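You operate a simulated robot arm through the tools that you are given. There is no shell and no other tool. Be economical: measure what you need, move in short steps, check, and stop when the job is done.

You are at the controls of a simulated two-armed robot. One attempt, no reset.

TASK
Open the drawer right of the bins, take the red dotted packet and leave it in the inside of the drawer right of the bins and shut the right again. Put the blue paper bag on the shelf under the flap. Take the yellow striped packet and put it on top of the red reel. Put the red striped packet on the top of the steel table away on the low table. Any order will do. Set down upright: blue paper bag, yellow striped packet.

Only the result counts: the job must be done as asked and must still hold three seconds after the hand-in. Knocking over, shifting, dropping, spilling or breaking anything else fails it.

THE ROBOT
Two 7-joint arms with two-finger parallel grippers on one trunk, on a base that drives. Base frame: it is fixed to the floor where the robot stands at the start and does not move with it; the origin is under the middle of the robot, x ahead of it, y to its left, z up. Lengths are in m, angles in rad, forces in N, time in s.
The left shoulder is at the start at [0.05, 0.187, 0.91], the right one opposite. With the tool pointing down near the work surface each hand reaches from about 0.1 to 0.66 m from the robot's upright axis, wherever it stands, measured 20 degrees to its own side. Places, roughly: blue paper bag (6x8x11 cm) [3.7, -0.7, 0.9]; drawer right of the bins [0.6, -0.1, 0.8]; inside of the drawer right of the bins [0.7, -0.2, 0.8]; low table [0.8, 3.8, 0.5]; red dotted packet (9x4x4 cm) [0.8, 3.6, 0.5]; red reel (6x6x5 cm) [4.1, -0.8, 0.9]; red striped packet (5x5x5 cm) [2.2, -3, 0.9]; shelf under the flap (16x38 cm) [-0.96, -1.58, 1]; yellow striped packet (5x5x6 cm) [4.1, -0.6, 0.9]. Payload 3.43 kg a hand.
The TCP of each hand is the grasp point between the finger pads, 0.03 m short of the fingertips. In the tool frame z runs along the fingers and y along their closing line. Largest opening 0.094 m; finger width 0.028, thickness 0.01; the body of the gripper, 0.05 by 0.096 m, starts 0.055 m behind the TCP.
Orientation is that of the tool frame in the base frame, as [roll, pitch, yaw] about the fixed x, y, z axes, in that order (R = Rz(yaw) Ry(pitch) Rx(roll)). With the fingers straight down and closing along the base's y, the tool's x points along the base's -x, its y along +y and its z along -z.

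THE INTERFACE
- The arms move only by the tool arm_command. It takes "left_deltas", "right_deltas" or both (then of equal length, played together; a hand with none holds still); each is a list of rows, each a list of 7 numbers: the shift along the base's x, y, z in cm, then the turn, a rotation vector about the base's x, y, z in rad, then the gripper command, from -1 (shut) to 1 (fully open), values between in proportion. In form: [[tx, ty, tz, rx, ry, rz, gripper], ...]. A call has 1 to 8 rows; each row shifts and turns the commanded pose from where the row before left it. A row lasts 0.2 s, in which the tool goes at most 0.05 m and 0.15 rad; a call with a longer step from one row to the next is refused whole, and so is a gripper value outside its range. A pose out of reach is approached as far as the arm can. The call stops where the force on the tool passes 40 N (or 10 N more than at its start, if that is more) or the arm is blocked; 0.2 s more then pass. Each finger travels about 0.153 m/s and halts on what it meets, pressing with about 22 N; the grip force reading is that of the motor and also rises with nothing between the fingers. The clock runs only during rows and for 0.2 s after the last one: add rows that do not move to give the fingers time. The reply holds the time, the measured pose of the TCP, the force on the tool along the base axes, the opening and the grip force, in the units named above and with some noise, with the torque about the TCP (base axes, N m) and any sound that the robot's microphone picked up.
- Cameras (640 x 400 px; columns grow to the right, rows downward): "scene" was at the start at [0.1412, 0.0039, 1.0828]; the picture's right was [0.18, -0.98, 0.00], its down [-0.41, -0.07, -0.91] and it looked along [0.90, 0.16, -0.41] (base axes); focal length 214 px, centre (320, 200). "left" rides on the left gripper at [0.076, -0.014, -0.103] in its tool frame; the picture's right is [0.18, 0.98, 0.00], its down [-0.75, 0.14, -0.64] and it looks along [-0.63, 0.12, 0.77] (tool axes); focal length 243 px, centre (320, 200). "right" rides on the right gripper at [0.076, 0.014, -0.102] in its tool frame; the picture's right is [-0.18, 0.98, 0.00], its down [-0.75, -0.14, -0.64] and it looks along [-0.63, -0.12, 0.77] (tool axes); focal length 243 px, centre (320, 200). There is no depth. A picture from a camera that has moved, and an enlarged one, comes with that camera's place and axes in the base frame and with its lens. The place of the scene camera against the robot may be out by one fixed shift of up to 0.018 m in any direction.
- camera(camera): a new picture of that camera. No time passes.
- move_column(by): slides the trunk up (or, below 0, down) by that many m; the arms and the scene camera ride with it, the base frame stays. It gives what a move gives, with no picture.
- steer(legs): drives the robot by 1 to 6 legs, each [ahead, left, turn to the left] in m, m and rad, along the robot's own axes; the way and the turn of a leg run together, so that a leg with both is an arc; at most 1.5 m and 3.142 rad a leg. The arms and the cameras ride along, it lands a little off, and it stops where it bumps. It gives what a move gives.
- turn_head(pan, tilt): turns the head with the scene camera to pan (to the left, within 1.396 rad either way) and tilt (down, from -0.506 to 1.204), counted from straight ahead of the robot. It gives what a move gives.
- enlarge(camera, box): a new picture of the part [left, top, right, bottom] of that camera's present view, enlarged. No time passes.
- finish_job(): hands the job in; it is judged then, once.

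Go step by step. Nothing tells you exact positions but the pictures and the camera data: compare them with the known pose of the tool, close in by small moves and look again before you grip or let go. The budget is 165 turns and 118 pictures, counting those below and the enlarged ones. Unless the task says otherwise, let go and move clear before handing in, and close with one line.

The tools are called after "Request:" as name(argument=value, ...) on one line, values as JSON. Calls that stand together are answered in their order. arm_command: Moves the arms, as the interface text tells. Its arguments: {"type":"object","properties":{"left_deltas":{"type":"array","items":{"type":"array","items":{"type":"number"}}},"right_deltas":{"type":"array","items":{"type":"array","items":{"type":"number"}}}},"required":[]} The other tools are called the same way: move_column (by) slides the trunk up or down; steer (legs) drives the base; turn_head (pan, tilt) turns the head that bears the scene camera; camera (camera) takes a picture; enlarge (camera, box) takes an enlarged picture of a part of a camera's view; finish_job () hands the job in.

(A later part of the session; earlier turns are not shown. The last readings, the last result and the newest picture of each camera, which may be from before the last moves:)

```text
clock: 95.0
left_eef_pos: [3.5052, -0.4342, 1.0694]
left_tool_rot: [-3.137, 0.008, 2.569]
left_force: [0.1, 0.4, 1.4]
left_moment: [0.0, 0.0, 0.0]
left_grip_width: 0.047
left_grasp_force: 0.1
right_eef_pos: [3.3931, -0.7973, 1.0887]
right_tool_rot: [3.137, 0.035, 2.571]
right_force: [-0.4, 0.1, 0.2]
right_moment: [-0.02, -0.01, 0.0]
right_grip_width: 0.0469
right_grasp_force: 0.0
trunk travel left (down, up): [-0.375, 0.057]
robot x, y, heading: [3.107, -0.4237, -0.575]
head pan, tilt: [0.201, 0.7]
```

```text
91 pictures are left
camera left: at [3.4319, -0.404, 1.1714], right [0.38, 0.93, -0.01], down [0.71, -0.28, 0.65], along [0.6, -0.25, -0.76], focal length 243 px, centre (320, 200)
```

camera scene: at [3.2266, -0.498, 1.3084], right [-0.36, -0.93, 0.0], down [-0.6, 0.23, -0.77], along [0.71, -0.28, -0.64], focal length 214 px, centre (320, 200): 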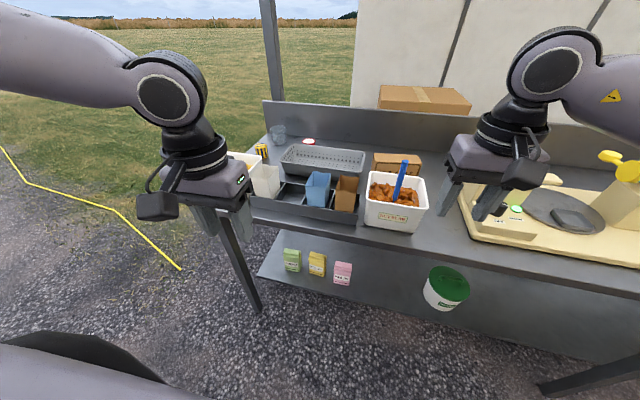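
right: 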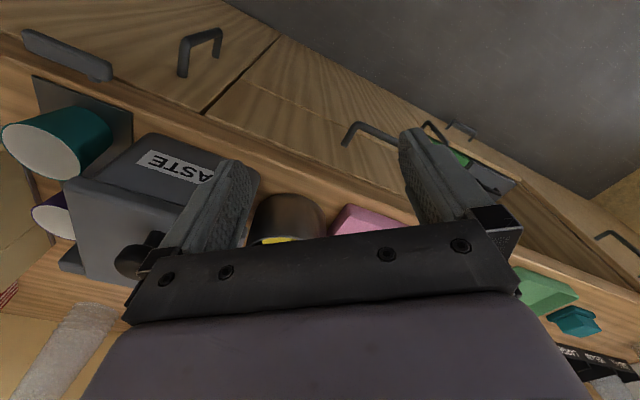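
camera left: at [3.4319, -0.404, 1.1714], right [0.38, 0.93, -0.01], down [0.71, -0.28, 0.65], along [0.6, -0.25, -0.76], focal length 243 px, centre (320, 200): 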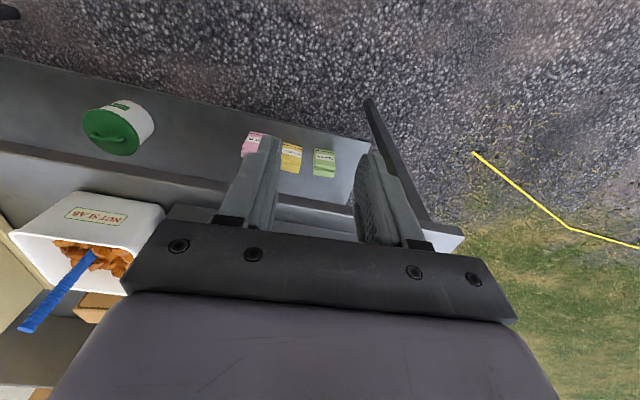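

Request:
enlarge(camera="scene", box=[240, 130, 400, 230])

```text
4.00 times, centred on (320, 180) of scene
camera zoom: at [3.2266, -0.498, 1.3084], right [-0.36, -0.93, 0.0], down [-0.6, 0.23, -0.77], along [0.71, -0.28, -0.64], focal length 858 px, centre (320, 280)
```

zoom: 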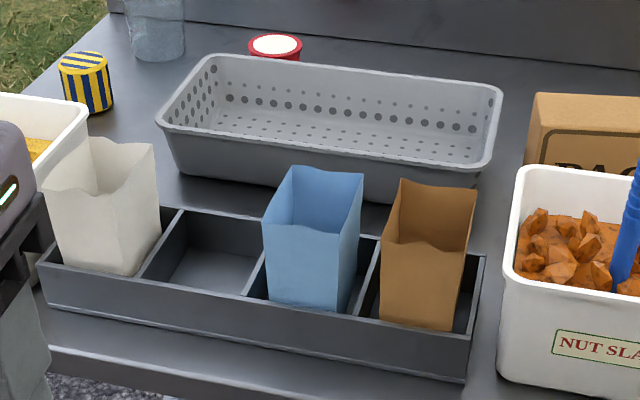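

Triangulation puts the bag's rim at about z 0.97 and its centre near (3.67, -0.67), 6 cm thick along the table's length. I ease closer and to the right, open the left hand partway, and bring it over the bag.

Request:
steer(legs=[[0.08, -0.1, 0]])

Request:
arm_command(left_deltas=[[0, 0, 3, 0, 0, 0, 0.7], [0, 0, 0, 0, 0, 0, 0.7]])

```text
clock: 96.6
left_eef_pos: [3.519, -0.5604, 1.0696]
left_tool_rot: [-3.138, 0.004, 2.568]
left_force: [-0.5, 0.0, 0.3]
left_moment: [0.01, 0.01, 0.01]
left_grip_width: 0.047
left_grasp_force: 0.1
right_eef_pos: [3.4062, -0.9237, 1.088]
right_tool_rot: [3.138, 0.036, 2.57]
right_force: [-0.9, -0.1, 0.1]
right_moment: [-0.01, 0.0, 0.0]
right_grip_width: 0.0469
right_grasp_force: 0.2
trunk travel left (down, up): [-0.375, 0.057]
robot x, y, heading: [3.1186, -0.5458, -0.575]
head pan, tilt: [0.201, 0.7]
```

```text
clock: 97.2
left_eef_pos: [3.5195, -0.5603, 1.1007]
left_tool_rot: [-3.137, 0.008, 2.57]
left_force: [1.3, 0.6, 0.2]
left_moment: [0.02, 0.01, -0.03]
left_grip_width: 0.0801
left_grasp_force: 0.1
right_eef_pos: [3.4057, -0.9238, 1.0873]
right_tool_rot: [-3.141, 0.033, 2.57]
right_force: [0.2, 0.4, 0.8]
right_moment: [-0.01, 0.02, 0.0]
right_grip_width: 0.0472
right_grasp_force: 0.1
trunk travel left (down, up): [-0.375, 0.057]
robot x, y, heading: [3.1224, -0.5491, -0.579]
head pan, tilt: [0.201, 0.7]
```

Request:
arm_command(left_deltas=[[3.8, -2.7, 0, 0, 0, 0, 0.7], [3.8, -2.7, 0, 0, 0, 0, 0.7], [3.8, -2.7, 0, 0, 0, 0, 0.7], [3.8, -2.7, 0, 0, 0, 0, 0.7], [0, 0, -3, 0, 0, 0, 0.7], [0, 0, 0, 0, 0, 0, 0.7]])

Request:
turn_head(pan=0.25, tilt=0.7)

Request:
enlarge(camera="scene", box=[220, 80, 420, 205])

Request:
camera(camera="left")

```text
clock: 98.6
left_eef_pos: [3.6651, -0.6475, 1.0686]
left_tool_rot: [-3.136, 0.007, 2.57]
left_force: [0.3, 0.0, 0.3]
left_moment: [0.07, -0.05, -0.01]
left_grip_width: 0.0798
left_grasp_force: 0.0
left hand out of reach, approached as far as the arm can: row 4
right_eef_pos: [3.4063, -0.9235, 1.0873]
right_tool_rot: [3.141, 0.037, 2.571]
right_force: [-0.4, -1.0, -0.2]
right_moment: [0.03, 0.0, 0.0]
right_grip_width: 0.047
right_grasp_force: 0.1
trunk travel left (down, up): [-0.375, 0.057]
robot x, y, heading: [3.1238, -0.5519, -0.57]
head pan, tilt: [0.201, 0.7]
```

```text
clock: 99.2
left_eef_pos: [3.6642, -0.6477, 1.0687]
left_tool_rot: [-3.136, 0.006, 2.57]
left_force: [0.3, -0.6, 0.2]
left_moment: [0.01, -0.01, 0.03]
left_grip_width: 0.0798
left_grasp_force: 0.0
right_eef_pos: [3.4066, -0.9241, 1.0873]
right_tool_rot: [3.14, 0.035, 2.572]
right_force: [0.6, -0.6, -0.1]
right_moment: [-0.01, 0.01, -0.01]
right_grip_width: 0.047
right_grasp_force: 0.1
trunk travel left (down, up): [-0.375, 0.057]
robot x, y, heading: [3.1248, -0.5479, -0.572]
head pan, tilt: [0.25, 0.7]
```

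```text
3.20 times, centred on (320, 142) of scene
camera zoom: at [3.241, -0.6206, 1.3084], right [-0.32, -0.95, 0.0], down [-0.61, 0.21, -0.76], along [0.73, -0.24, -0.64], focal length 686 px, centre (320, 384)
```

zoom: 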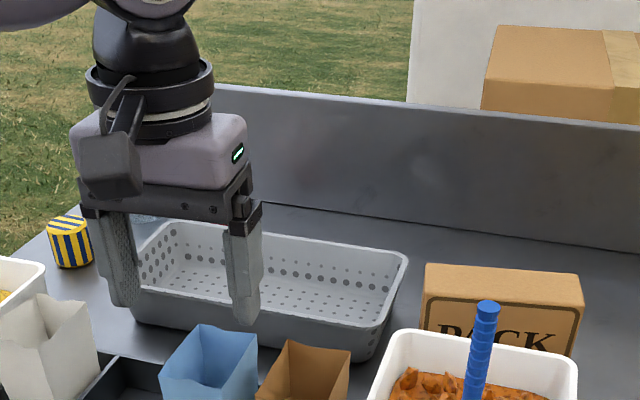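

```text
88 pictures are left
camera left: at [3.5911, -0.618, 1.1698], right [0.38, 0.93, -0.01], down [0.71, -0.29, 0.65], along [0.6, -0.25, -0.76], focal length 243 px, centre (320, 200)
```

left: 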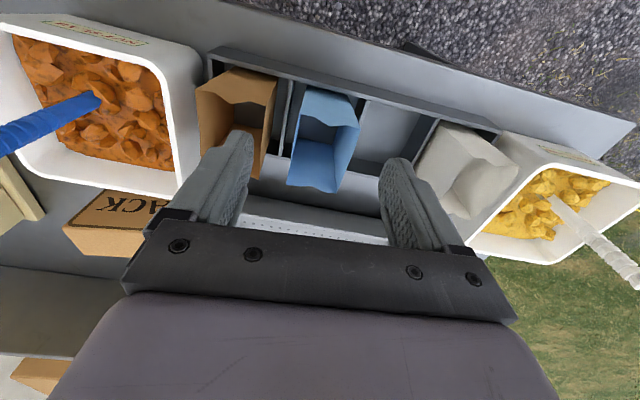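

Request:
enlarge(camera="left", box=[190, 60, 430, 210])

```text
2.67 times, centred on (310, 135) of left
camera zoom: at [3.5911, -0.618, 1.1698], right [0.38, 0.93, -0.01], down [0.71, -0.29, 0.65], along [0.6, -0.25, -0.76], focal length 647 px, centre (347, 373)
```

zoom: 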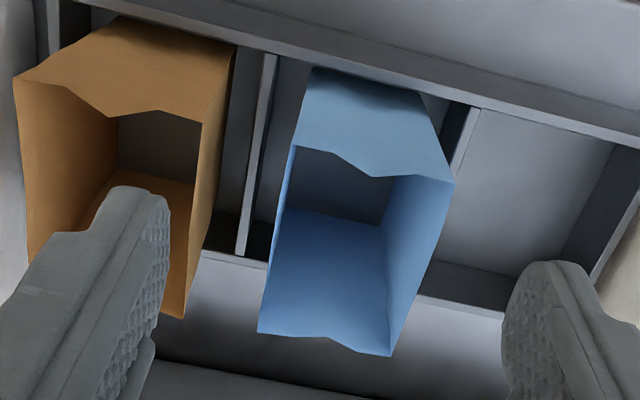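

The hand camera puts the bag's centre at about (3.712, -0.667) with the rim near z 0.947. I lower the trunk a little for reach and move the hand 5 cm further out.

Request:
move_column(by=-0.05)

Request:
arm_command(left_deltas=[[2.3, -1, 0, 0, 0, 0, 0.7], [2.4, -1, 0, 0, 0, 0, 0.7], [0, 0, 0, 0, 0, 0, 0.7]])

Request:
enlarge(camera="left", box=[190, 60, 430, 210])

```text
clock: 100.1
left_eef_pos: [3.6637, -0.647, 1.0197]
left_tool_rot: [-3.136, 0.006, 2.569]
left_force: [-0.8, 0.3, 0.2]
left_moment: [0.01, 0.0, -0.02]
left_grip_width: 0.08
left_grasp_force: 0.0
right_eef_pos: [3.4051, -0.9228, 1.0372]
right_tool_rot: [3.136, 0.036, 2.571]
right_force: [0.5, -0.3, 0.2]
right_moment: [0.04, 0.0, 0.02]
right_grip_width: 0.0469
right_grasp_force: 0.1
trunk travel left (down, up): [-0.325, 0.107]
robot x, y, heading: [3.1204, -0.55, -0.572]
head pan, tilt: [0.25, 0.7]
```

```text
clock: 100.9
left_eef_pos: [3.6979, -0.6368, 1.0189]
left_tool_rot: [-3.135, 0.007, 2.569]
left_force: [-0.1, 0.1, -1.0]
left_moment: [-0.03, -0.01, 0.02]
left_grip_width: 0.0799
left_grasp_force: 0.1
left hand out of reach, approached as far as the arm can: row 1, 2
right_eef_pos: [3.4058, -0.9233, 1.0383]
right_tool_rot: [3.137, 0.034, 2.571]
right_force: [0.4, -0.7, 0.5]
right_moment: [-0.02, -0.01, -0.01]
right_grip_width: 0.047
right_grasp_force: 0.0
trunk travel left (down, up): [-0.325, 0.107]
robot x, y, heading: [3.1231, -0.5517, -0.572]
head pan, tilt: [0.25, 0.7]
```

```text
2.67 times, centred on (310, 135) of left
camera zoom: at [3.6251, -0.6064, 1.1195], right [0.38, 0.93, -0.01], down [0.71, -0.28, 0.65], along [0.6, -0.25, -0.76], focal length 647 px, centre (347, 373)
```

zoom: 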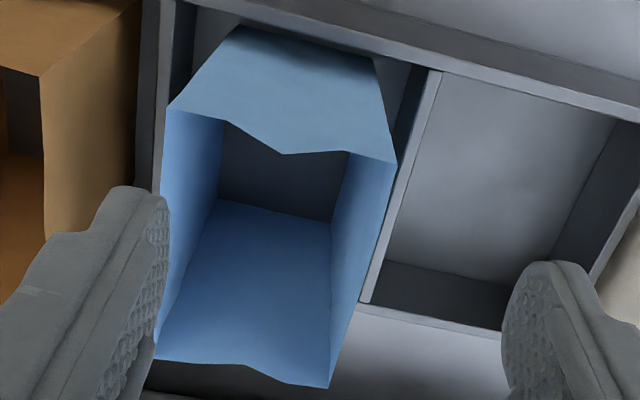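

Request:
steer(legs=[[0.026, -0.019, 0]])

Request:
enlarge(camera="left", box=[190, 60, 430, 210])

```text
clock: 101.8
left_eef_pos: [3.7096, -0.6659, 1.018]
left_tool_rot: [-3.135, 0.008, 2.568]
left_force: [0.1, -0.2, 0.8]
left_moment: [0.01, 0.01, 0.02]
left_grip_width: 0.0799
left_grasp_force: 0.1
right_eef_pos: [3.4167, -0.9547, 1.0365]
right_tool_rot: [3.139, 0.036, 2.572]
right_force: [0.3, 0.0, 0.3]
right_moment: [0.02, 0.0, -0.02]
right_grip_width: 0.047
right_grasp_force: 0.0
trunk travel left (down, up): [-0.325, 0.107]
robot x, y, heading: [3.1269, -0.5798, -0.576]
head pan, tilt: [0.25, 0.7]
```

```text
2.67 times, centred on (310, 135) of left
camera zoom: at [3.637, -0.6366, 1.1193], right [0.38, 0.93, -0.01], down [0.71, -0.28, 0.65], along [0.6, -0.25, -0.76], focal length 647 px, centre (347, 373)
```

zoom: 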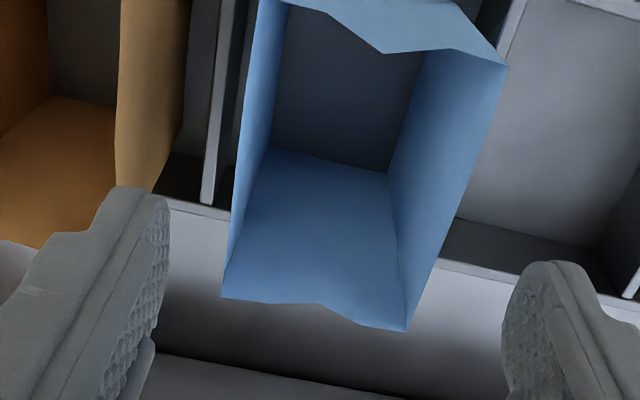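

The hand is centred over the bag. I descend and close.

Request:
arm_command(left_deltas=[[0, 0, -3, 0, 0, 0, 0.7], [0, 0, -3, 0, 0, 0, 0.7], [0, 0, -2.8, 0, 0, 0, 0.7], [0, 0, 0, 0, 0, 0, 0.7]])

Request:
enlarge(camera="scene", box=[220, 100, 420, 225])

```text
clock: 102.8
left_eef_pos: [3.7062, -0.6563, 0.9352]
left_tool_rot: [-3.133, 0.013, 2.571]
left_force: [0.7, 1.1, 8.0]
left_moment: [-0.18, 0.25, -0.03]
left_grip_width: 0.0792
left_grasp_force: 0.2
left hand out of reach, approached as far as the arm can: row 2, 3
right_eef_pos: [3.4179, -0.9535, 1.0378]
right_tool_rot: [3.138, 0.035, 2.57]
right_force: [0.3, 0.2, 1.7]
right_moment: [0.0, 0.01, -0.02]
right_grip_width: 0.0471
right_grasp_force: 0.2
trunk travel left (down, up): [-0.325, 0.107]
robot x, y, heading: [3.1349, -0.5775, -0.577]
head pan, tilt: [0.25, 0.7]
```

```text
3.20 times, centred on (320, 162) of scene
camera zoom: at [3.2522, -0.65, 1.2586], right [-0.32, -0.95, 0.0], down [-0.61, 0.2, -0.77], along [0.73, -0.24, -0.64], focal length 686 px, centre (320, 320)
```

zoom: 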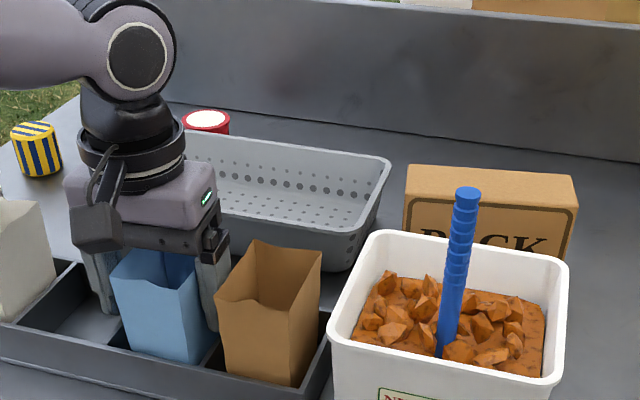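

There is a slight contact, so I lift by 1 cm and then close.

Request:
arm_command(left_deltas=[[0, 0, 1, 0, 0, 0, 0.7], [0, 0, 0, 0, 0, 0, 0.3], [0, 0, 0, 0, 0, 0, -0.2], [0, 0, 0, 0, 0, 0, -1], [0, 0, 0, 0, 0, 0, -1]])

Request:
enlarge(camera="scene", box=[220, 100, 420, 225])

```text
clock: 104.0
left_eef_pos: [3.7055, -0.6552, 0.9424]
left_tool_rot: [-3.135, 0.009, 2.569]
left_force: [0.5, -0.3, 0.4]
left_moment: [0.01, 0.01, 0.0]
left_grip_width: 0.0595
left_grasp_force: 21.6
right_eef_pos: [3.4167, -0.9531, 1.0379]
right_tool_rot: [3.14, 0.034, 2.571]
right_force: [0.3, 0.7, 1.0]
right_moment: [-0.04, 0.02, 0.01]
right_grip_width: 0.047
right_grasp_force: 0.0
trunk travel left (down, up): [-0.325, 0.107]
robot x, y, heading: [3.13, -0.5772, -0.573]
head pan, tilt: [0.25, 0.7]
```

```text
3.20 times, centred on (320, 162) of scene
camera zoom: at [3.2527, -0.6502, 1.2584], right [-0.32, -0.95, 0.0], down [-0.61, 0.2, -0.76], along [0.73, -0.24, -0.64], focal length 686 px, centre (320, 320)
```

zoom: 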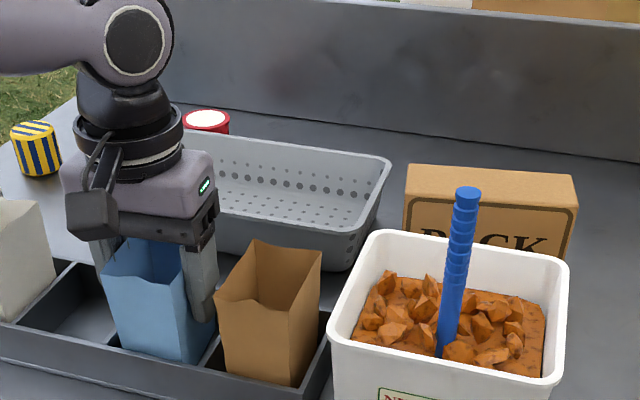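

The bag is gripped at its 6 cm width. I lift it with the trunk and back off.

Request:
move_column(by=0.105)

Request:
steer(legs=[[-0.35, 0, 0]])

Request:
camera(camera="scene")

```text
clock: 105.3
left_eef_pos: [3.7075, -0.6549, 1.0469]
left_tool_rot: [-3.135, 0.01, 2.569]
left_force: [-0.4, 1.0, 0.0]
left_moment: [0.0, 0.0, 0.02]
left_grip_width: 0.0593
left_grasp_force: 22.3
right_eef_pos: [3.4178, -0.9545, 1.1433]
right_tool_rot: [3.139, 0.034, 2.571]
right_force: [-0.5, -0.1, 0.3]
right_moment: [0.02, -0.02, 0.01]
right_grip_width: 0.0469
right_grasp_force: 0.0
trunk travel left (down, up): [-0.43, 0.002]
robot x, y, heading: [3.1308, -0.5798, -0.569]
head pan, tilt: [0.25, 0.7]
```

```text
clock: 107.6
left_eef_pos: [3.4149, -0.4655, 1.048]
left_tool_rot: [-3.135, 0.008, 2.572]
left_force: [-0.8, 0.5, -0.1]
left_moment: [-0.01, -0.02, 0.02]
left_grip_width: 0.0594
left_grasp_force: 22.6
right_eef_pos: [3.126, -0.7648, 1.143]
right_tool_rot: [3.141, 0.035, 2.574]
right_force: [0.9, -0.7, 0.2]
right_moment: [-0.01, 0.01, 0.02]
right_grip_width: 0.0471
right_grasp_force: 0.0
trunk travel left (down, up): [-0.43, 0.002]
robot x, y, heading: [2.8396, -0.39, -0.568]
head pan, tilt: [0.25, 0.7]
```

```text
82 pictures are left
camera scene: at [2.9607, -0.4619, 1.3635], right [-0.31, -0.95, 0.0], down [-0.61, 0.2, -0.77], along [0.73, -0.24, -0.64], focal length 214 px, centre (320, 200)
```

scene: 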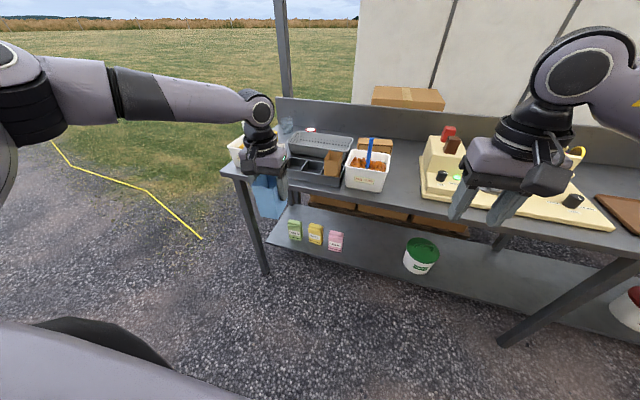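

The bag came out cleanly. Before approaching the table's end I check the yellow line on the ground there.

Request:
turn_head(pan=0.8, tilt=0.6)

Request:
camera(camera="scene")

```text
clock: 108.6
left_eef_pos: [3.4144, -0.4656, 1.0476]
left_tool_rot: [-3.133, 0.009, 2.571]
left_force: [-0.1, -0.8, 0.2]
left_moment: [0.0, 0.02, 0.01]
left_grip_width: 0.0596
left_grasp_force: 21.8
right_eef_pos: [3.1282, -0.7645, 1.1417]
right_tool_rot: [3.14, 0.034, 2.575]
right_force: [0.0, -0.6, 0.1]
right_moment: [-0.01, 0.02, -0.02]
right_grip_width: 0.047
right_grasp_force: 0.0
trunk travel left (down, up): [-0.43, 0.002]
robot x, y, heading: [2.84, -0.388, -0.57]
head pan, tilt: [0.799, 0.6]
```

```text
81 pictures are left
camera scene: at [2.9666, -0.4154, 1.372], right [0.23, -0.97, 0.0], down [-0.55, -0.13, -0.82], along [0.8, 0.19, -0.57], focal length 214 px, centre (320, 200)
```

scene: 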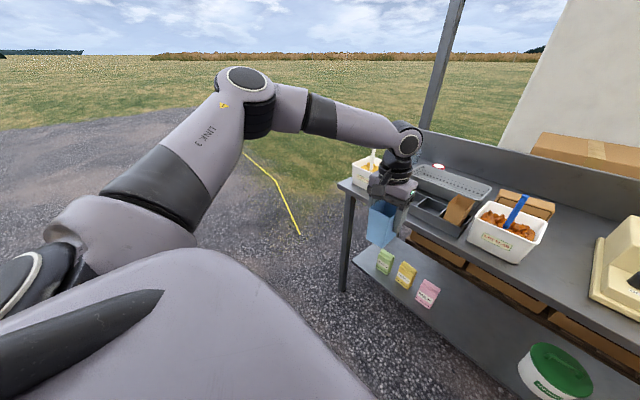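

The line looks like flat rope on the ground, so I will keep mostly clear of it. I tuck the bag hand back, then drive round to the corner at the table's end.

Request:
arm_command(left_deltas=[[-2.7, 2.9, 0, 0, 0, 0, -1], [-2.7, 2.9, 0, 0, 0, 0, -1], [-2.7, 2.9, 0, 0, 0, 0, -1], [-2.7, 2.9, 0, 0, 0, 0, -1], [-2.7, 2.9, 0, 0, 0, 0, -1], [-2.7, 2.9, 0, 0, 0, 0, -1]])

Request:
steer(legs=[[0, 0.95, 0], [0.6, 0, 0]])

Request:
turn_head(pan=-0.4, tilt=0.6)

Request:
camera(camera="scene")

```text
clock: 110.0
left_eef_pos: [3.2527, -0.2909, 1.0477]
left_tool_rot: [-3.134, 0.008, 2.573]
left_force: [-0.8, 0.5, -0.2]
left_moment: [-0.02, 0.01, 0.0]
left_grip_width: 0.0593
left_grasp_force: 22.1
right_eef_pos: [3.127, -0.7633, 1.1432]
right_tool_rot: [3.139, 0.037, 2.575]
right_force: [0.4, -0.2, 0.4]
right_moment: [0.0, 0.0, 0.01]
right_grip_width: 0.047
right_grasp_force: 0.1
trunk travel left (down, up): [-0.43, 0.002]
robot x, y, heading: [2.8413, -0.3905, -0.573]
head pan, tilt: [0.799, 0.6]
```

```text
clock: 121.6
left_eef_pos: [4.2624, 0.182, 1.0474]
left_tool_rot: [-3.134, 0.007, 2.57]
left_force: [-0.8, 0.5, -0.8]
left_moment: [-0.02, -0.01, 0.04]
left_grip_width: 0.059
left_grasp_force: 21.8
right_eef_pos: [4.1366, -0.2903, 1.1425]
right_tool_rot: [3.14, 0.037, 2.572]
right_force: [-0.1, 0.5, 0.0]
right_moment: [-0.01, 0.04, -0.01]
right_grip_width: 0.0472
right_grasp_force: 0.1
trunk travel left (down, up): [-0.43, 0.002]
robot x, y, heading: [3.8529, 0.0844, -0.569]
head pan, tilt: [0.799, 0.6]
```

```text
clock: 123.0
left_eef_pos: [4.2614, 0.1827, 1.0482]
left_tool_rot: [-3.133, 0.008, 2.571]
left_force: [-0.6, 0.1, -0.1]
left_moment: [-0.03, 0.0, -0.02]
left_grip_width: 0.0594
left_grasp_force: 21.9
right_eef_pos: [4.1357, -0.2907, 1.142]
right_tool_rot: [3.139, 0.036, 2.572]
right_force: [-0.1, 0.2, -0.7]
right_moment: [-0.01, -0.02, 0.02]
right_grip_width: 0.0469
right_grasp_force: 0.1
trunk travel left (down, up): [-0.43, 0.002]
robot x, y, heading: [3.8544, 0.083, -0.573]
head pan, tilt: [-0.4, 0.6]
```

```text
80 pictures are left
camera scene: at [3.9402, -0.0342, 1.372], right [-0.82, -0.57, 0.0], down [-0.32, 0.47, -0.83], along [0.47, -0.68, -0.56], focal length 214 px, centre (320, 200)
```

scene: 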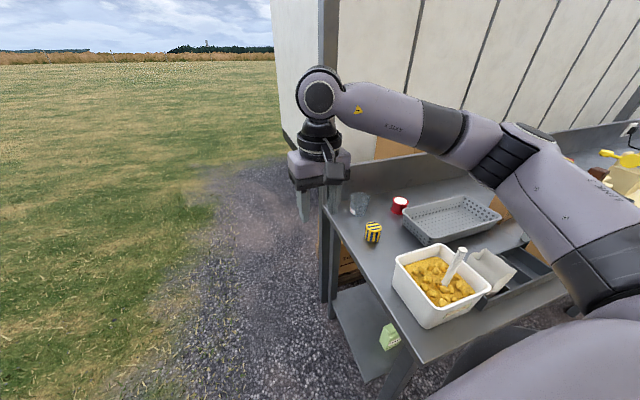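

The view is good, with the yellow packet, the reel and the pole at the back corner all visible. I move ahead and turn toward the reel.

Request:
steer(legs=[[0.35, 0, 0], [0, 0, -0.8]])

Request:
turn_head(pan=-0.1, tilt=0.8)

Request:
camera(camera="scene")

Request:
camera(camera="right")

```text
clock: 127.3
left_eef_pos: [4.512, -0.3321, 1.0481]
left_tool_rot: [-3.135, 0.009, 1.788]
left_force: [-0.7, 0.1, -0.1]
left_moment: [-0.01, 0.0, 0.02]
left_grip_width: 0.0591
left_grasp_force: 22.1
right_eef_pos: [4.0906, -0.579, 1.1415]
right_tool_rot: [3.141, 0.035, 1.791]
right_force: [0.2, -0.1, -0.2]
right_moment: [0.02, 0.0, -0.03]
right_grip_width: 0.0472
right_grasp_force: 0.1
trunk travel left (down, up): [-0.43, 0.002]
robot x, y, heading: [4.1507, -0.1117, -1.353]
head pan, tilt: [-0.4, 0.6]
```

```text
clock: 128.1
left_eef_pos: [4.5123, -0.3323, 1.0486]
left_tool_rot: [-3.134, 0.009, 1.79]
left_force: [-0.6, -0.8, -0.4]
left_moment: [0.03, -0.03, -0.05]
left_grip_width: 0.0594
left_grasp_force: 22.3
right_eef_pos: [4.091, -0.5782, 1.1427]
right_tool_rot: [3.14, 0.034, 1.791]
right_force: [-0.2, -0.1, -0.3]
right_moment: [0.01, 0.03, -0.01]
right_grip_width: 0.047
right_grasp_force: 0.0
trunk travel left (down, up): [-0.43, 0.002]
robot x, y, heading: [4.1517, -0.1128, -1.355]
head pan, tilt: [-0.099, 0.799]
```

```text
79 pictures are left
camera scene: at [4.1642, -0.2612, 1.3552], right [-0.99, -0.12, 0.0], down [-0.08, 0.71, -0.7], along [0.08, -0.69, -0.72], focal length 214 px, centre (320, 200)
```

scene: 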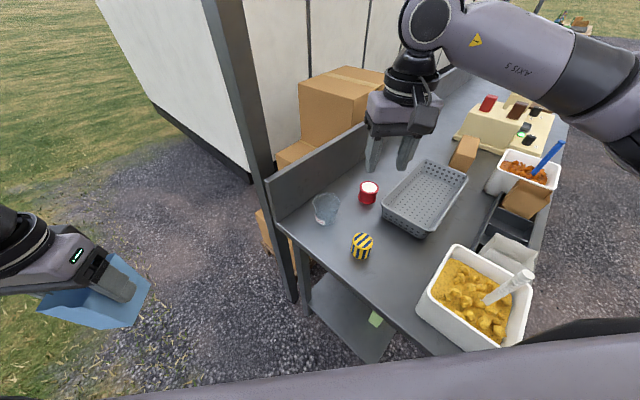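

```text
78 pictures are left
camera right: at [4.0875, -0.4968, 1.243], right [1.0, 0.03, 0.01], down [0.02, -0.74, 0.67], along [0.03, -0.67, -0.74], focal length 243 px, centre (320, 200)
```

right: 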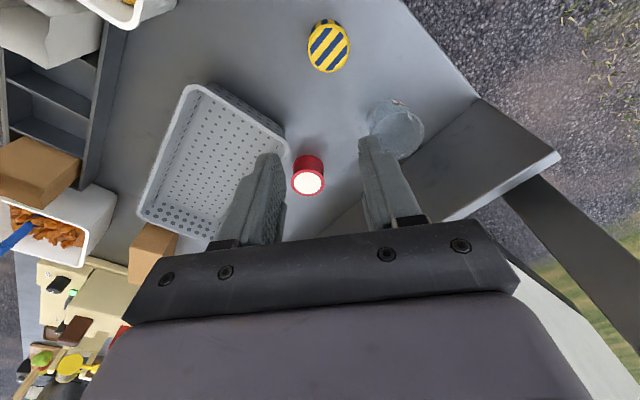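

Hand-camera estimates are yellow packet (4.103, -0.557) and reel (4.080, -0.768). The reel is at the edge of reach, so I shift the base closer while keeping the hand clear of the pole.

Request:
arm_command(right_deltas=[[-3.6, 3.2, 0, 0, 0, 0, 1], [-3.6, 3.2, 0, 0, 0, 0, 1], [-3.6, 3.2, 0, 0, 0, 0, 1]])

Request:
steer(legs=[[0.107, 0.105, 0]])

Request:
camera(camera="right")

```text
clock: 128.9
left_eef_pos: [4.5114, -0.3317, 1.0493]
left_tool_rot: [-3.137, 0.008, 1.788]
left_force: [-0.7, 0.2, 0.2]
left_moment: [0.04, 0.0, -0.05]
left_grip_width: 0.0593
left_grasp_force: 22.2
right_eef_pos: [3.9836, -0.4834, 1.1424]
right_tool_rot: [3.139, 0.037, 1.791]
right_force: [-0.5, 0.3, 0.6]
right_moment: [-0.02, -0.03, 0.01]
right_grip_width: 0.094
right_grasp_force: 0.0
trunk travel left (down, up): [-0.43, 0.002]
robot x, y, heading: [4.1514, -0.1121, -1.35]
head pan, tilt: [-0.099, 0.799]
```

```text
clock: 130.5
left_eef_pos: [4.6382, -0.4127, 1.047]
left_tool_rot: [-3.135, 0.008, 1.787]
left_force: [-0.5, 0.5, 0.0]
left_moment: [-0.01, -0.03, 0.0]
left_grip_width: 0.059
left_grasp_force: 22.0
right_eef_pos: [4.1092, -0.5642, 1.1422]
right_tool_rot: [3.14, 0.036, 1.792]
right_force: [-0.1, -0.4, 0.8]
right_moment: [-0.02, 0.0, 0.02]
right_grip_width: 0.0943
right_grasp_force: 0.0
trunk travel left (down, up): [-0.43, 0.002]
robot x, y, heading: [4.2767, -0.1894, -1.353]
head pan, tilt: [-0.099, 0.799]
```

```text
77 pictures are left
camera right: at [4.1063, -0.4821, 1.2432], right [1.0, 0.04, 0.01], down [0.02, -0.74, 0.67], along [0.03, -0.67, -0.74], focal length 243 px, centre (320, 200)
```

right: 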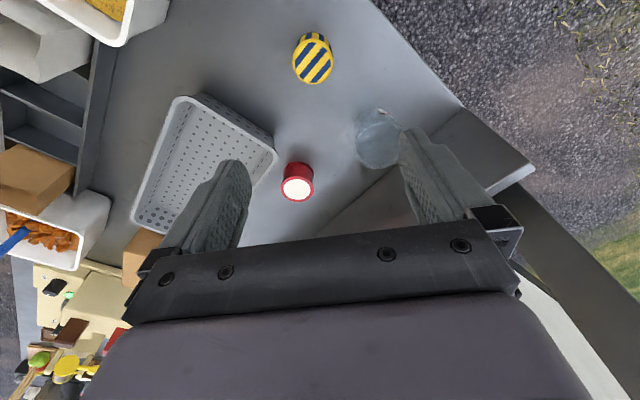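

Both views agree, so I descend over the yellow packet with the right hand.

Request:
arm_command(right_deltas=[[-0.5, 0.7, -3, 0, 0, 0, 1], [0, 0, -3.5, 0, 0, 0, 1], [0, 0, -3.5, 0, 0, 0, 1], [0, 0, -3.5, 0, 0, 0, 1], [0, 0, -3.5, 0, 0, 0, 1], [0, 0, -3, 0, 0, 0, 1]])

Request:
camera(camera="right")

Request:
enlarge(camera="scene", box=[240, 120, 480, 270])

```text
clock: 131.9
left_eef_pos: [4.6371, -0.4113, 1.0474]
left_tool_rot: [-3.135, 0.009, 1.789]
left_force: [-0.2, 0.1, 0.3]
left_moment: [-0.01, -0.02, 0.02]
left_grip_width: 0.0592
left_grasp_force: 22.3
right_eef_pos: [4.1038, -0.559, 0.9435]
right_tool_rot: [3.14, 0.034, 1.791]
right_force: [-0.4, -1.0, -0.5]
right_moment: [-0.01, 0.01, 0.01]
right_grip_width: 0.094
right_grasp_force: 0.1
trunk travel left (down, up): [-0.43, 0.002]
robot x, y, heading: [4.2762, -0.1926, -1.355]
head pan, tilt: [-0.099, 0.799]
```

```text
76 pictures are left
camera right: at [4.101, -0.4765, 1.0441], right [1.0, 0.04, 0.01], down [0.02, -0.74, 0.67], along [0.03, -0.67, -0.74], focal length 243 px, centre (320, 200)
```

right: 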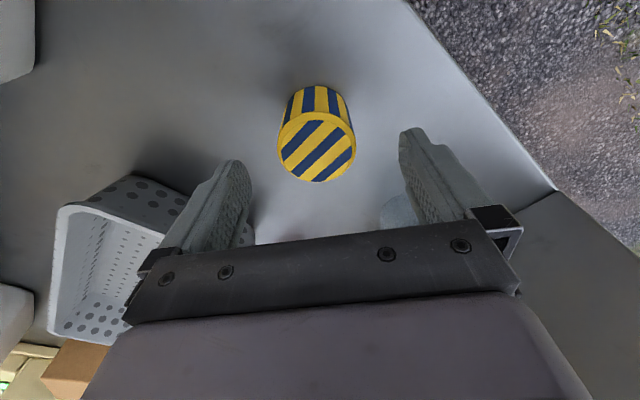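

```text
2.67 times, centred on (360, 195) of scene
camera zoom: at [4.2886, -0.3412, 1.3552], right [-0.99, -0.12, 0.0], down [-0.08, 0.71, -0.7], along [0.08, -0.69, -0.72], focal length 572 px, centre (213, 213)
```

zoom: 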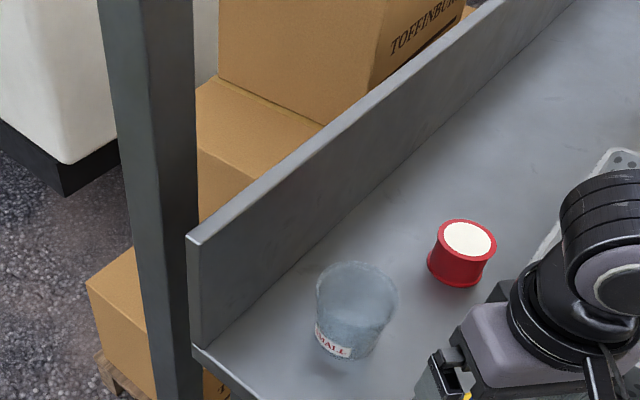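

Request:
arm_command(right_deltas=[[0, 0.2, -2.7, 0, 0, 0, 1], [0, 0, -2.6, 0, 0, 0, 1], [0, 0, 0, 0, 0, 0, 0.3], [0, 0, 0, 0, 0, 0, -0.3], [0, 0, 0, 0, 0, 0, -1], [0, 0, 0, 0, 0, 0, -1]])

Request:
camera(camera="right")

```text
clock: 133.3
left_eef_pos: [4.637, -0.4113, 1.0486]
left_tool_rot: [-3.134, 0.009, 1.788]
left_force: [0.2, -0.3, -1.0]
left_moment: [-0.01, -0.01, 0.0]
left_grip_width: 0.0592
left_grasp_force: 21.8
right_eef_pos: [4.1014, -0.5545, 0.8905]
right_tool_rot: [3.139, 0.038, 1.791]
right_force: [-7.0, -3.5, 13.6]
right_moment: [-0.03, 0.6, 0.17]
right_grip_width: 0.0496
right_grasp_force: 22.1
trunk travel left (down, up): [-0.43, 0.002]
robot x, y, heading: [4.272, -0.1906, -1.351]
head pan, tilt: [-0.099, 0.799]
```

```text
74 pictures are left
camera right: at [4.0999, -0.4738, 0.9907], right [1.0, 0.04, 0.01], down [0.02, -0.74, 0.67], along [0.03, -0.67, -0.74], focal length 243 px, centre (320, 200)
```

right: 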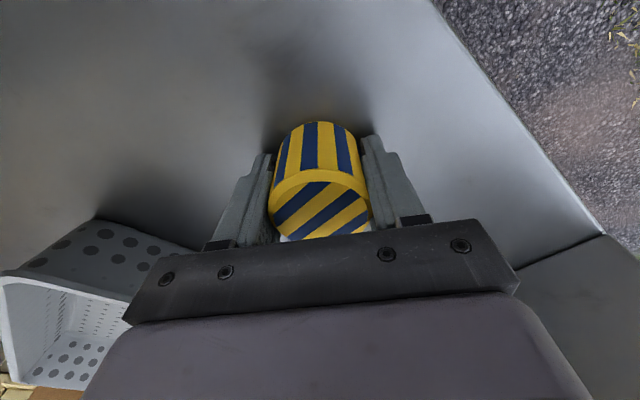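

The packet is gripped (0.05). I lift it, then move toward the reel and look to pin down the reel's place against the tool.

Request:
arm_command(right_deltas=[[0, 0, 3, 0, 0, 0, -1], [0, 0, 3.5, 0, 0, 0, -1], [0, 0, 3.5, 0, 0, 0, -1], [0, -3, 2, 0, 0, 0, -1], [0, -3, 0, 0, 0, 0, -1], [0, 0, 0, 0, 0, 0, -1]])

Request:
turn_head(pan=-0.45, tilt=0.8)

Request:
enlarge(camera="scene", box=[220, 110, 420, 235])

Request:
camera(camera="right")

```text
clock: 134.7
left_eef_pos: [4.637, -0.4119, 1.048]
left_tool_rot: [-3.135, 0.01, 1.79]
left_force: [0.4, 0.4, -0.9]
left_moment: [0.0, 0.02, 0.0]
left_grip_width: 0.0594
left_grasp_force: 21.7
right_eef_pos: [4.1025, -0.6155, 1.0104]
right_tool_rot: [3.139, 0.035, 1.793]
right_force: [-0.2, -0.2, -1.3]
right_moment: [0.01, -0.02, 0.0]
right_grip_width: 0.0495
right_grasp_force: 21.9
trunk travel left (down, up): [-0.43, 0.002]
robot x, y, heading: [4.2725, -0.1903, -1.345]
head pan, tilt: [-0.099, 0.799]
```

```text
clock: 135.6
left_eef_pos: [4.637, -0.412, 1.0494]
left_tool_rot: [-3.135, 0.009, 1.789]
left_force: [-0.1, -0.2, 0.0]
left_moment: [0.0, 0.02, 0.03]
left_grip_width: 0.0592
left_grasp_force: 22.1
right_eef_pos: [4.1036, -0.6162, 1.0117]
right_tool_rot: [3.139, 0.035, 1.792]
right_force: [-0.8, -0.5, 0.0]
right_moment: [-0.02, 0.01, 0.01]
right_grip_width: 0.0493
right_grasp_force: 21.5
trunk travel left (down, up): [-0.43, 0.002]
robot x, y, heading: [4.271, -0.1926, -1.35]
head pan, tilt: [-0.45, 0.799]
```

```text
3.20 times, centred on (320, 172) of scene
camera zoom: at [4.2607, -0.3396, 1.3552], right [-0.97, 0.23, 0.0], down [0.16, 0.7, -0.7], along [-0.16, -0.68, -0.72], focal length 686 px, centre (320, 288)
```

zoom: 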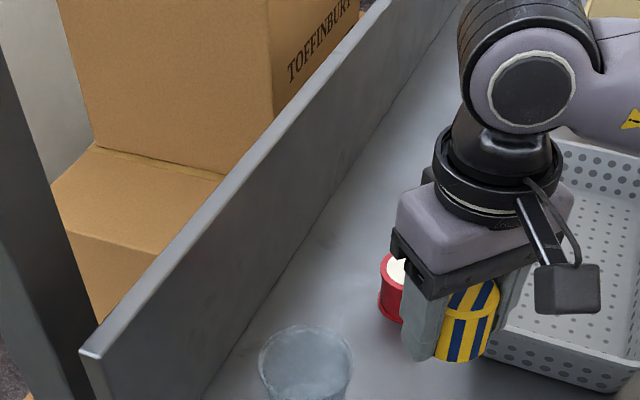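

```text
72 pictures are left
camera right: at [4.1, -0.5331, 1.1112], right [1.0, 0.04, 0.01], down [0.02, -0.74, 0.67], along [0.03, -0.67, -0.74], focal length 243 px, centre (320, 200)
```

right: 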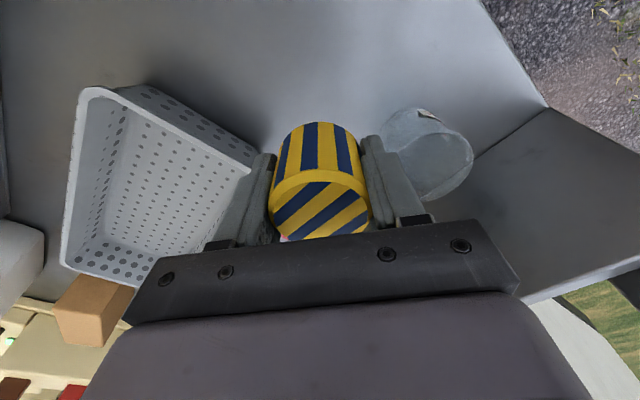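

I raise the hand directly above the reel so that the hand camera can see it past the packet.

Request:
arm_command(right_deltas=[[0, -2, 3, 0, 0, 0, -1], [-0.5, -3.5, 3, 0, 0, 0, -1], [-0.6, -3.5, 3, 0, 0, 0, -1], [-0.6, -3.5, 0, 0, 0, 0, -1], [-0.5, -2.5, 0, 0, 0, 0, -1], [0, 0, 0, 0, 0, 0, -1]])

Request:
camera(camera="right")

```text
clock: 136.9
left_eef_pos: [4.6379, -0.4118, 1.0471]
left_tool_rot: [-3.134, 0.009, 1.79]
left_force: [0.0, -0.2, -0.4]
left_moment: [0.0, -0.01, 0.03]
left_grip_width: 0.0591
left_grasp_force: 21.7
right_eef_pos: [4.0813, -0.7633, 1.1016]
right_tool_rot: [-3.141, 0.035, 1.793]
right_force: [0.2, -0.1, -0.3]
right_moment: [0.01, -0.06, 0.01]
right_grip_width: 0.0495
right_grasp_force: 22.2
trunk travel left (down, up): [-0.43, 0.002]
robot x, y, heading: [4.2735, -0.1912, -1.354]
head pan, tilt: [-0.45, 0.799]
```

```text
71 pictures are left
camera right: at [4.0783, -0.6819, 1.2023], right [1.0, 0.04, 0.01], down [0.02, -0.74, 0.67], along [0.03, -0.67, -0.74], focal length 243 px, centre (320, 200)
```

right: 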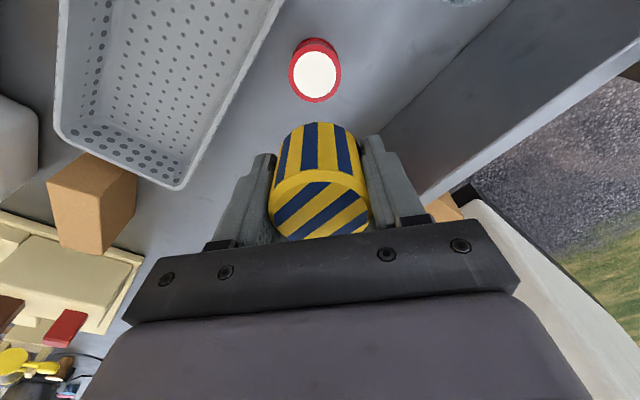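

The reel's centre is at about (4.077, -0.764). I adjust by a few millimetres and descend slowly.

Request:
arm_command(right_deltas=[[-0.4, 0.1, -3, 0, 0, 0, -1], [0, 0, -3.5, 0, 0, 0, -1], [0, 0, -3.5, 0, 0, 0, -1], [0, 0, -3, 0, 0, 0, -1], [0, 0, -1, 0, 0, 0, -1], [0, 0, 0, 0, 0, 0, -1]])

Request:
enlarge(camera="scene", box=[260, 60, 460, 185])

Request:
camera(camera="right")

```text
clock: 138.3
left_eef_pos: [4.6374, -0.4111, 1.0482]
left_tool_rot: [-3.135, 0.008, 1.79]
left_force: [-0.9, -0.3, 1.2]
left_moment: [0.01, 0.01, -0.02]
left_grip_width: 0.0592
left_grasp_force: 21.9
right_eef_pos: [4.0791, -0.764, 0.9594]
right_tool_rot: [3.141, 0.035, 1.793]
right_force: [0.5, -0.5, -0.5]
right_moment: [-0.04, 0.01, 0.0]
right_grip_width: 0.0494
right_grasp_force: 22.2
trunk travel left (down, up): [-0.43, 0.002]
robot x, y, heading: [4.2762, -0.1916, -1.354]
head pan, tilt: [-0.45, 0.799]
```

```text
3.20 times, centred on (360, 122) of scene
camera zoom: at [4.2606, -0.3396, 1.3552], right [-0.97, 0.23, 0.0], down [0.16, 0.7, -0.7], along [-0.16, -0.68, -0.72], focal length 686 px, centre (192, 448)
```

zoom: 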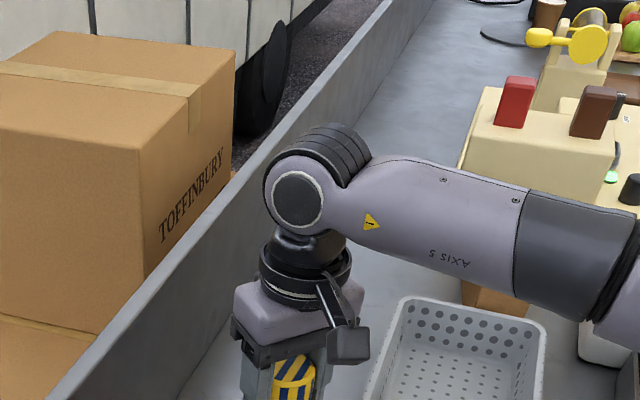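

```text
69 pictures are left
camera right: at [4.0768, -0.6819, 1.0594], right [1.0, 0.04, 0.01], down [0.02, -0.74, 0.67], along [0.03, -0.67, -0.74], focal length 243 px, centre (320, 200)
```

right: 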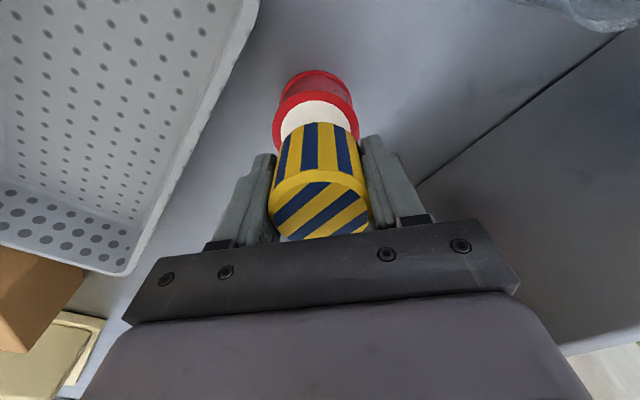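

Request:
arm_command(right_deltas=[[-0.15, 0.25, -0.7, 0, 0, 0, -1], [0, 0, -0.5, 0, 0, 0, -1], [0, 0, -0.4, 0, 0, 0, -1], [0, 0, 0, 0, 0, 0, -1]])

Request:
camera(camera="right")

```text
clock: 139.3
left_eef_pos: [4.637, -0.4109, 1.0481]
left_tool_rot: [-3.135, 0.009, 1.788]
left_force: [-0.3, -0.4, -0.4]
left_moment: [-0.02, -0.01, 0.02]
left_grip_width: 0.0591
left_grasp_force: 22.2
right_eef_pos: [4.0772, -0.7614, 0.9433]
right_tool_rot: [3.141, 0.036, 1.791]
right_force: [0.1, -0.3, -0.8]
right_moment: [-0.02, -0.03, 0.03]
right_grip_width: 0.0492
right_grasp_force: 22.4
trunk travel left (down, up): [-0.43, 0.002]
robot x, y, heading: [4.2748, -0.1935, -1.352]
head pan, tilt: [-0.45, 0.799]
```

```text
68 pictures are left
camera right: at [4.0743, -0.6791, 1.0444], right [1.0, 0.04, 0.01], down [0.02, -0.74, 0.67], along [0.03, -0.67, -0.74], focal length 243 px, centre (320, 200)
```

right: 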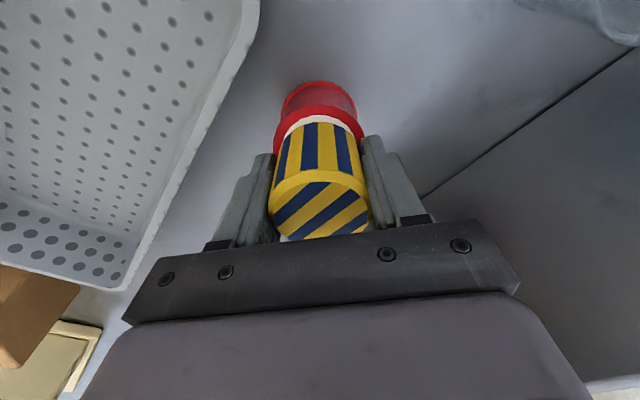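

Request:
arm_command(right_deltas=[[0, 0, -0.3, 0, 0, 0, -1], [0, 0, -0.2, 0, 0, 0, -1], [0, 0, 0, 0, 0, 0, -1]])

```text
clock: 140.2
left_eef_pos: [4.6381, -0.4124, 1.0486]
left_tool_rot: [-3.135, 0.008, 1.789]
left_force: [0.1, 0.1, -0.8]
left_moment: [-0.01, -0.01, 0.01]
left_grip_width: 0.0589
left_grasp_force: 22.4
right_eef_pos: [4.0767, -0.7616, 0.94]
right_tool_rot: [3.14, 0.035, 1.79]
right_force: [0.2, 0.2, -0.5]
right_moment: [0.0, -0.02, 0.0]
right_grip_width: 0.0498
right_grasp_force: 21.7
trunk travel left (down, up): [-0.43, 0.002]
robot x, y, heading: [4.2742, -0.1919, -1.355]
head pan, tilt: [-0.45, 0.799]
```

Request:
arm_command(right_deltas=[[0, 0, -0.25, 0, 0, 0, -1], [0, 0, 0, 0, 0, 0, -1]])

Request:
arm_command(right_deltas=[[0, 0, -0.25, 0, 0, 0, -1], [0, 0, 0, 0, 0, 0, -1]])

Request:
enlarge(camera="right", box=[240, 60, 400, 160])

```text
clock: 140.8
left_eef_pos: [4.6375, -0.4107, 1.0491]
left_tool_rot: [-3.134, 0.009, 1.79]
left_force: [0.3, 0.6, -0.4]
left_moment: [-0.02, 0.0, -0.03]
left_grip_width: 0.0592
left_grasp_force: 22.2
right_eef_pos: [4.0767, -0.7621, 0.9369]
right_tool_rot: [3.14, 0.034, 1.792]
right_force: [0.9, 0.0, 0.2]
right_moment: [-0.01, 0.02, 0.02]
right_grip_width: 0.0493
right_grasp_force: 21.6
trunk travel left (down, up): [-0.43, 0.002]
robot x, y, heading: [4.2759, -0.1938, -1.353]
head pan, tilt: [-0.45, 0.799]
```

```text
clock: 141.3
left_eef_pos: [4.6374, -0.412, 1.0481]
left_tool_rot: [-3.137, 0.009, 1.789]
left_force: [0.2, 0.2, 0.1]
left_moment: [-0.02, -0.03, -0.01]
left_grip_width: 0.0594
left_grasp_force: 22.0
right_eef_pos: [4.0765, -0.762, 0.9364]
right_tool_rot: [3.141, 0.04, 1.791]
right_force: [-1.9, -0.9, 14.7]
right_moment: [0.02, 0.17, 0.03]
right_grip_width: 0.0494
right_grasp_force: 21.9
trunk travel left (down, up): [-0.43, 0.002]
robot x, y, heading: [4.2739, -0.1908, -1.352]
head pan, tilt: [-0.45, 0.799]
```

```text
4.00 times, centred on (320, 110) of right
camera zoom: at [4.0739, -0.6788, 1.0364], right [1.0, 0.03, 0.01], down [0.02, -0.74, 0.67], along [0.03, -0.67, -0.74], focal length 970 px, centre (320, 560)
```

zoom: 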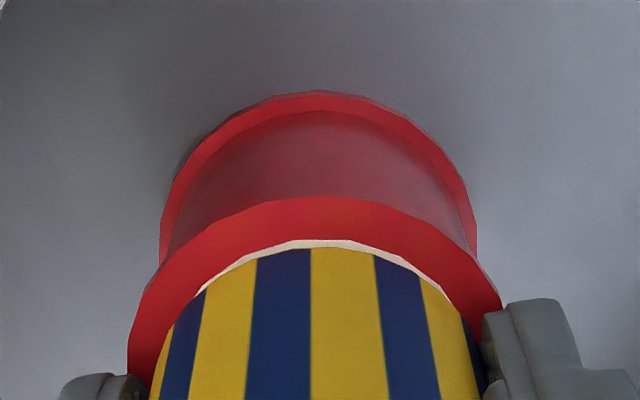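

Contact: the packet rests centred on the reel. I ease off 1 mm, open gradually and rise.

Request:
arm_command(right_deltas=[[0, 0, 0.15, 0, 0, 0, -1], [0, 0, 0, 0, 0, 0, 0.2], [0, 0, 0, 0, 0, 0, 0.6], [0, 0, 0, 0, 0, 0, 0.8], [0, 0, 1, 0, 0, 0, 0.8]])

Request:
camera(camera="right")

```text
clock: 142.6
left_eef_pos: [4.6383, -0.4134, 1.048]
left_tool_rot: [-3.136, 0.009, 1.788]
left_force: [0.5, -1.1, 0.0]
left_moment: [0.0, 0.01, 0.0]
left_grip_width: 0.0594
left_grasp_force: 22.1
right_eef_pos: [4.0765, -0.7608, 0.9447]
right_tool_rot: [3.14, 0.032, 1.79]
right_force: [-0.3, -1.0, -0.5]
right_moment: [0.0, 0.0, 0.0]
right_grip_width: 0.0847
right_grasp_force: 0.1
trunk travel left (down, up): [-0.43, 0.002]
robot x, y, heading: [4.2756, -0.1929, -1.35]
head pan, tilt: [-0.45, 0.799]
```

```text
66 pictures are left
camera right: at [4.0739, -0.6786, 1.0449], right [1.0, 0.04, 0.01], down [0.02, -0.75, 0.67], along [0.03, -0.67, -0.75], focal length 243 px, centre (320, 200)
```

right: 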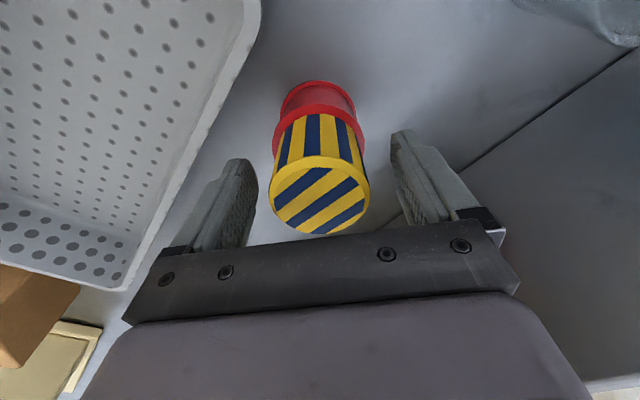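

The packet stands on the reel. I rise, pull the hand back and drive away toward the steel table.

Request:
arm_command(right_deltas=[[0, 0, 3, 0, 0, 0, 0.8], [0, 0, 4, 0, 0, 0, 0.8], [0, 0, 4, 0, 0, 0, 0.8], [0, 0, 4, 0, 0, 0, 0.8], [0.5, 4, 2, 0, 0, 0, 0.8], [0.5, 4.5, 2, 0, 0, 0, 0.8], [0.5, 4.5, 0, 0, 0, 0, 0.8], [0.5, 4.5, 0, 0, 0, 0, 0.8]])

Request:
turn_head(pan=-0.2, tilt=0.8)

Request:
camera(camera="scene")

```text
clock: 144.3
left_eef_pos: [4.6372, -0.4123, 1.0487]
left_tool_rot: [-3.134, 0.007, 1.789]
left_force: [-0.3, 0.2, -0.1]
left_moment: [0.01, 0.01, -0.02]
left_grip_width: 0.0592
left_grasp_force: 21.7
right_eef_pos: [4.0957, -0.5863, 1.1364]
right_tool_rot: [3.14, 0.038, 1.791]
right_force: [0.3, -0.2, 0.5]
right_moment: [0.02, 0.02, -0.02]
right_grip_width: 0.0844
right_grasp_force: 0.1
trunk travel left (down, up): [-0.43, 0.002]
robot x, y, heading: [4.2744, -0.1929, -1.355]
head pan, tilt: [-0.45, 0.799]
```

```text
clock: 145.1
left_eef_pos: [4.6369, -0.412, 1.0471]
left_tool_rot: [-3.134, 0.008, 1.789]
left_force: [0.1, 0.1, -0.5]
left_moment: [-0.02, -0.02, -0.01]
left_grip_width: 0.0593
left_grasp_force: 21.9
right_eef_pos: [4.0955, -0.5872, 1.1354]
right_tool_rot: [3.139, 0.035, 1.792]
right_force: [-0.2, -0.2, 0.2]
right_moment: [0.01, 0.0, 0.02]
right_grip_width: 0.0847
right_grasp_force: 0.0
trunk travel left (down, up): [-0.43, 0.002]
robot x, y, heading: [4.2775, -0.1912, -1.346]
head pan, tilt: [-0.201, 0.799]
```

```text
65 pictures are left
camera scene: at [4.2805, -0.3417, 1.3552], right [-1.0, -0.02, 0.0], down [-0.01, 0.72, -0.7], along [0.01, -0.7, -0.72], focal length 214 px, centre (320, 200)
```

scene: 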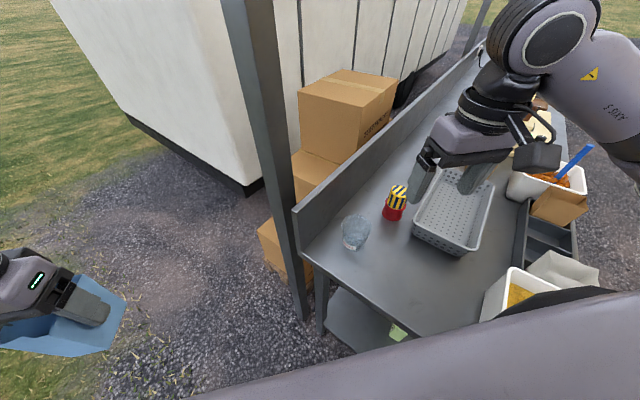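

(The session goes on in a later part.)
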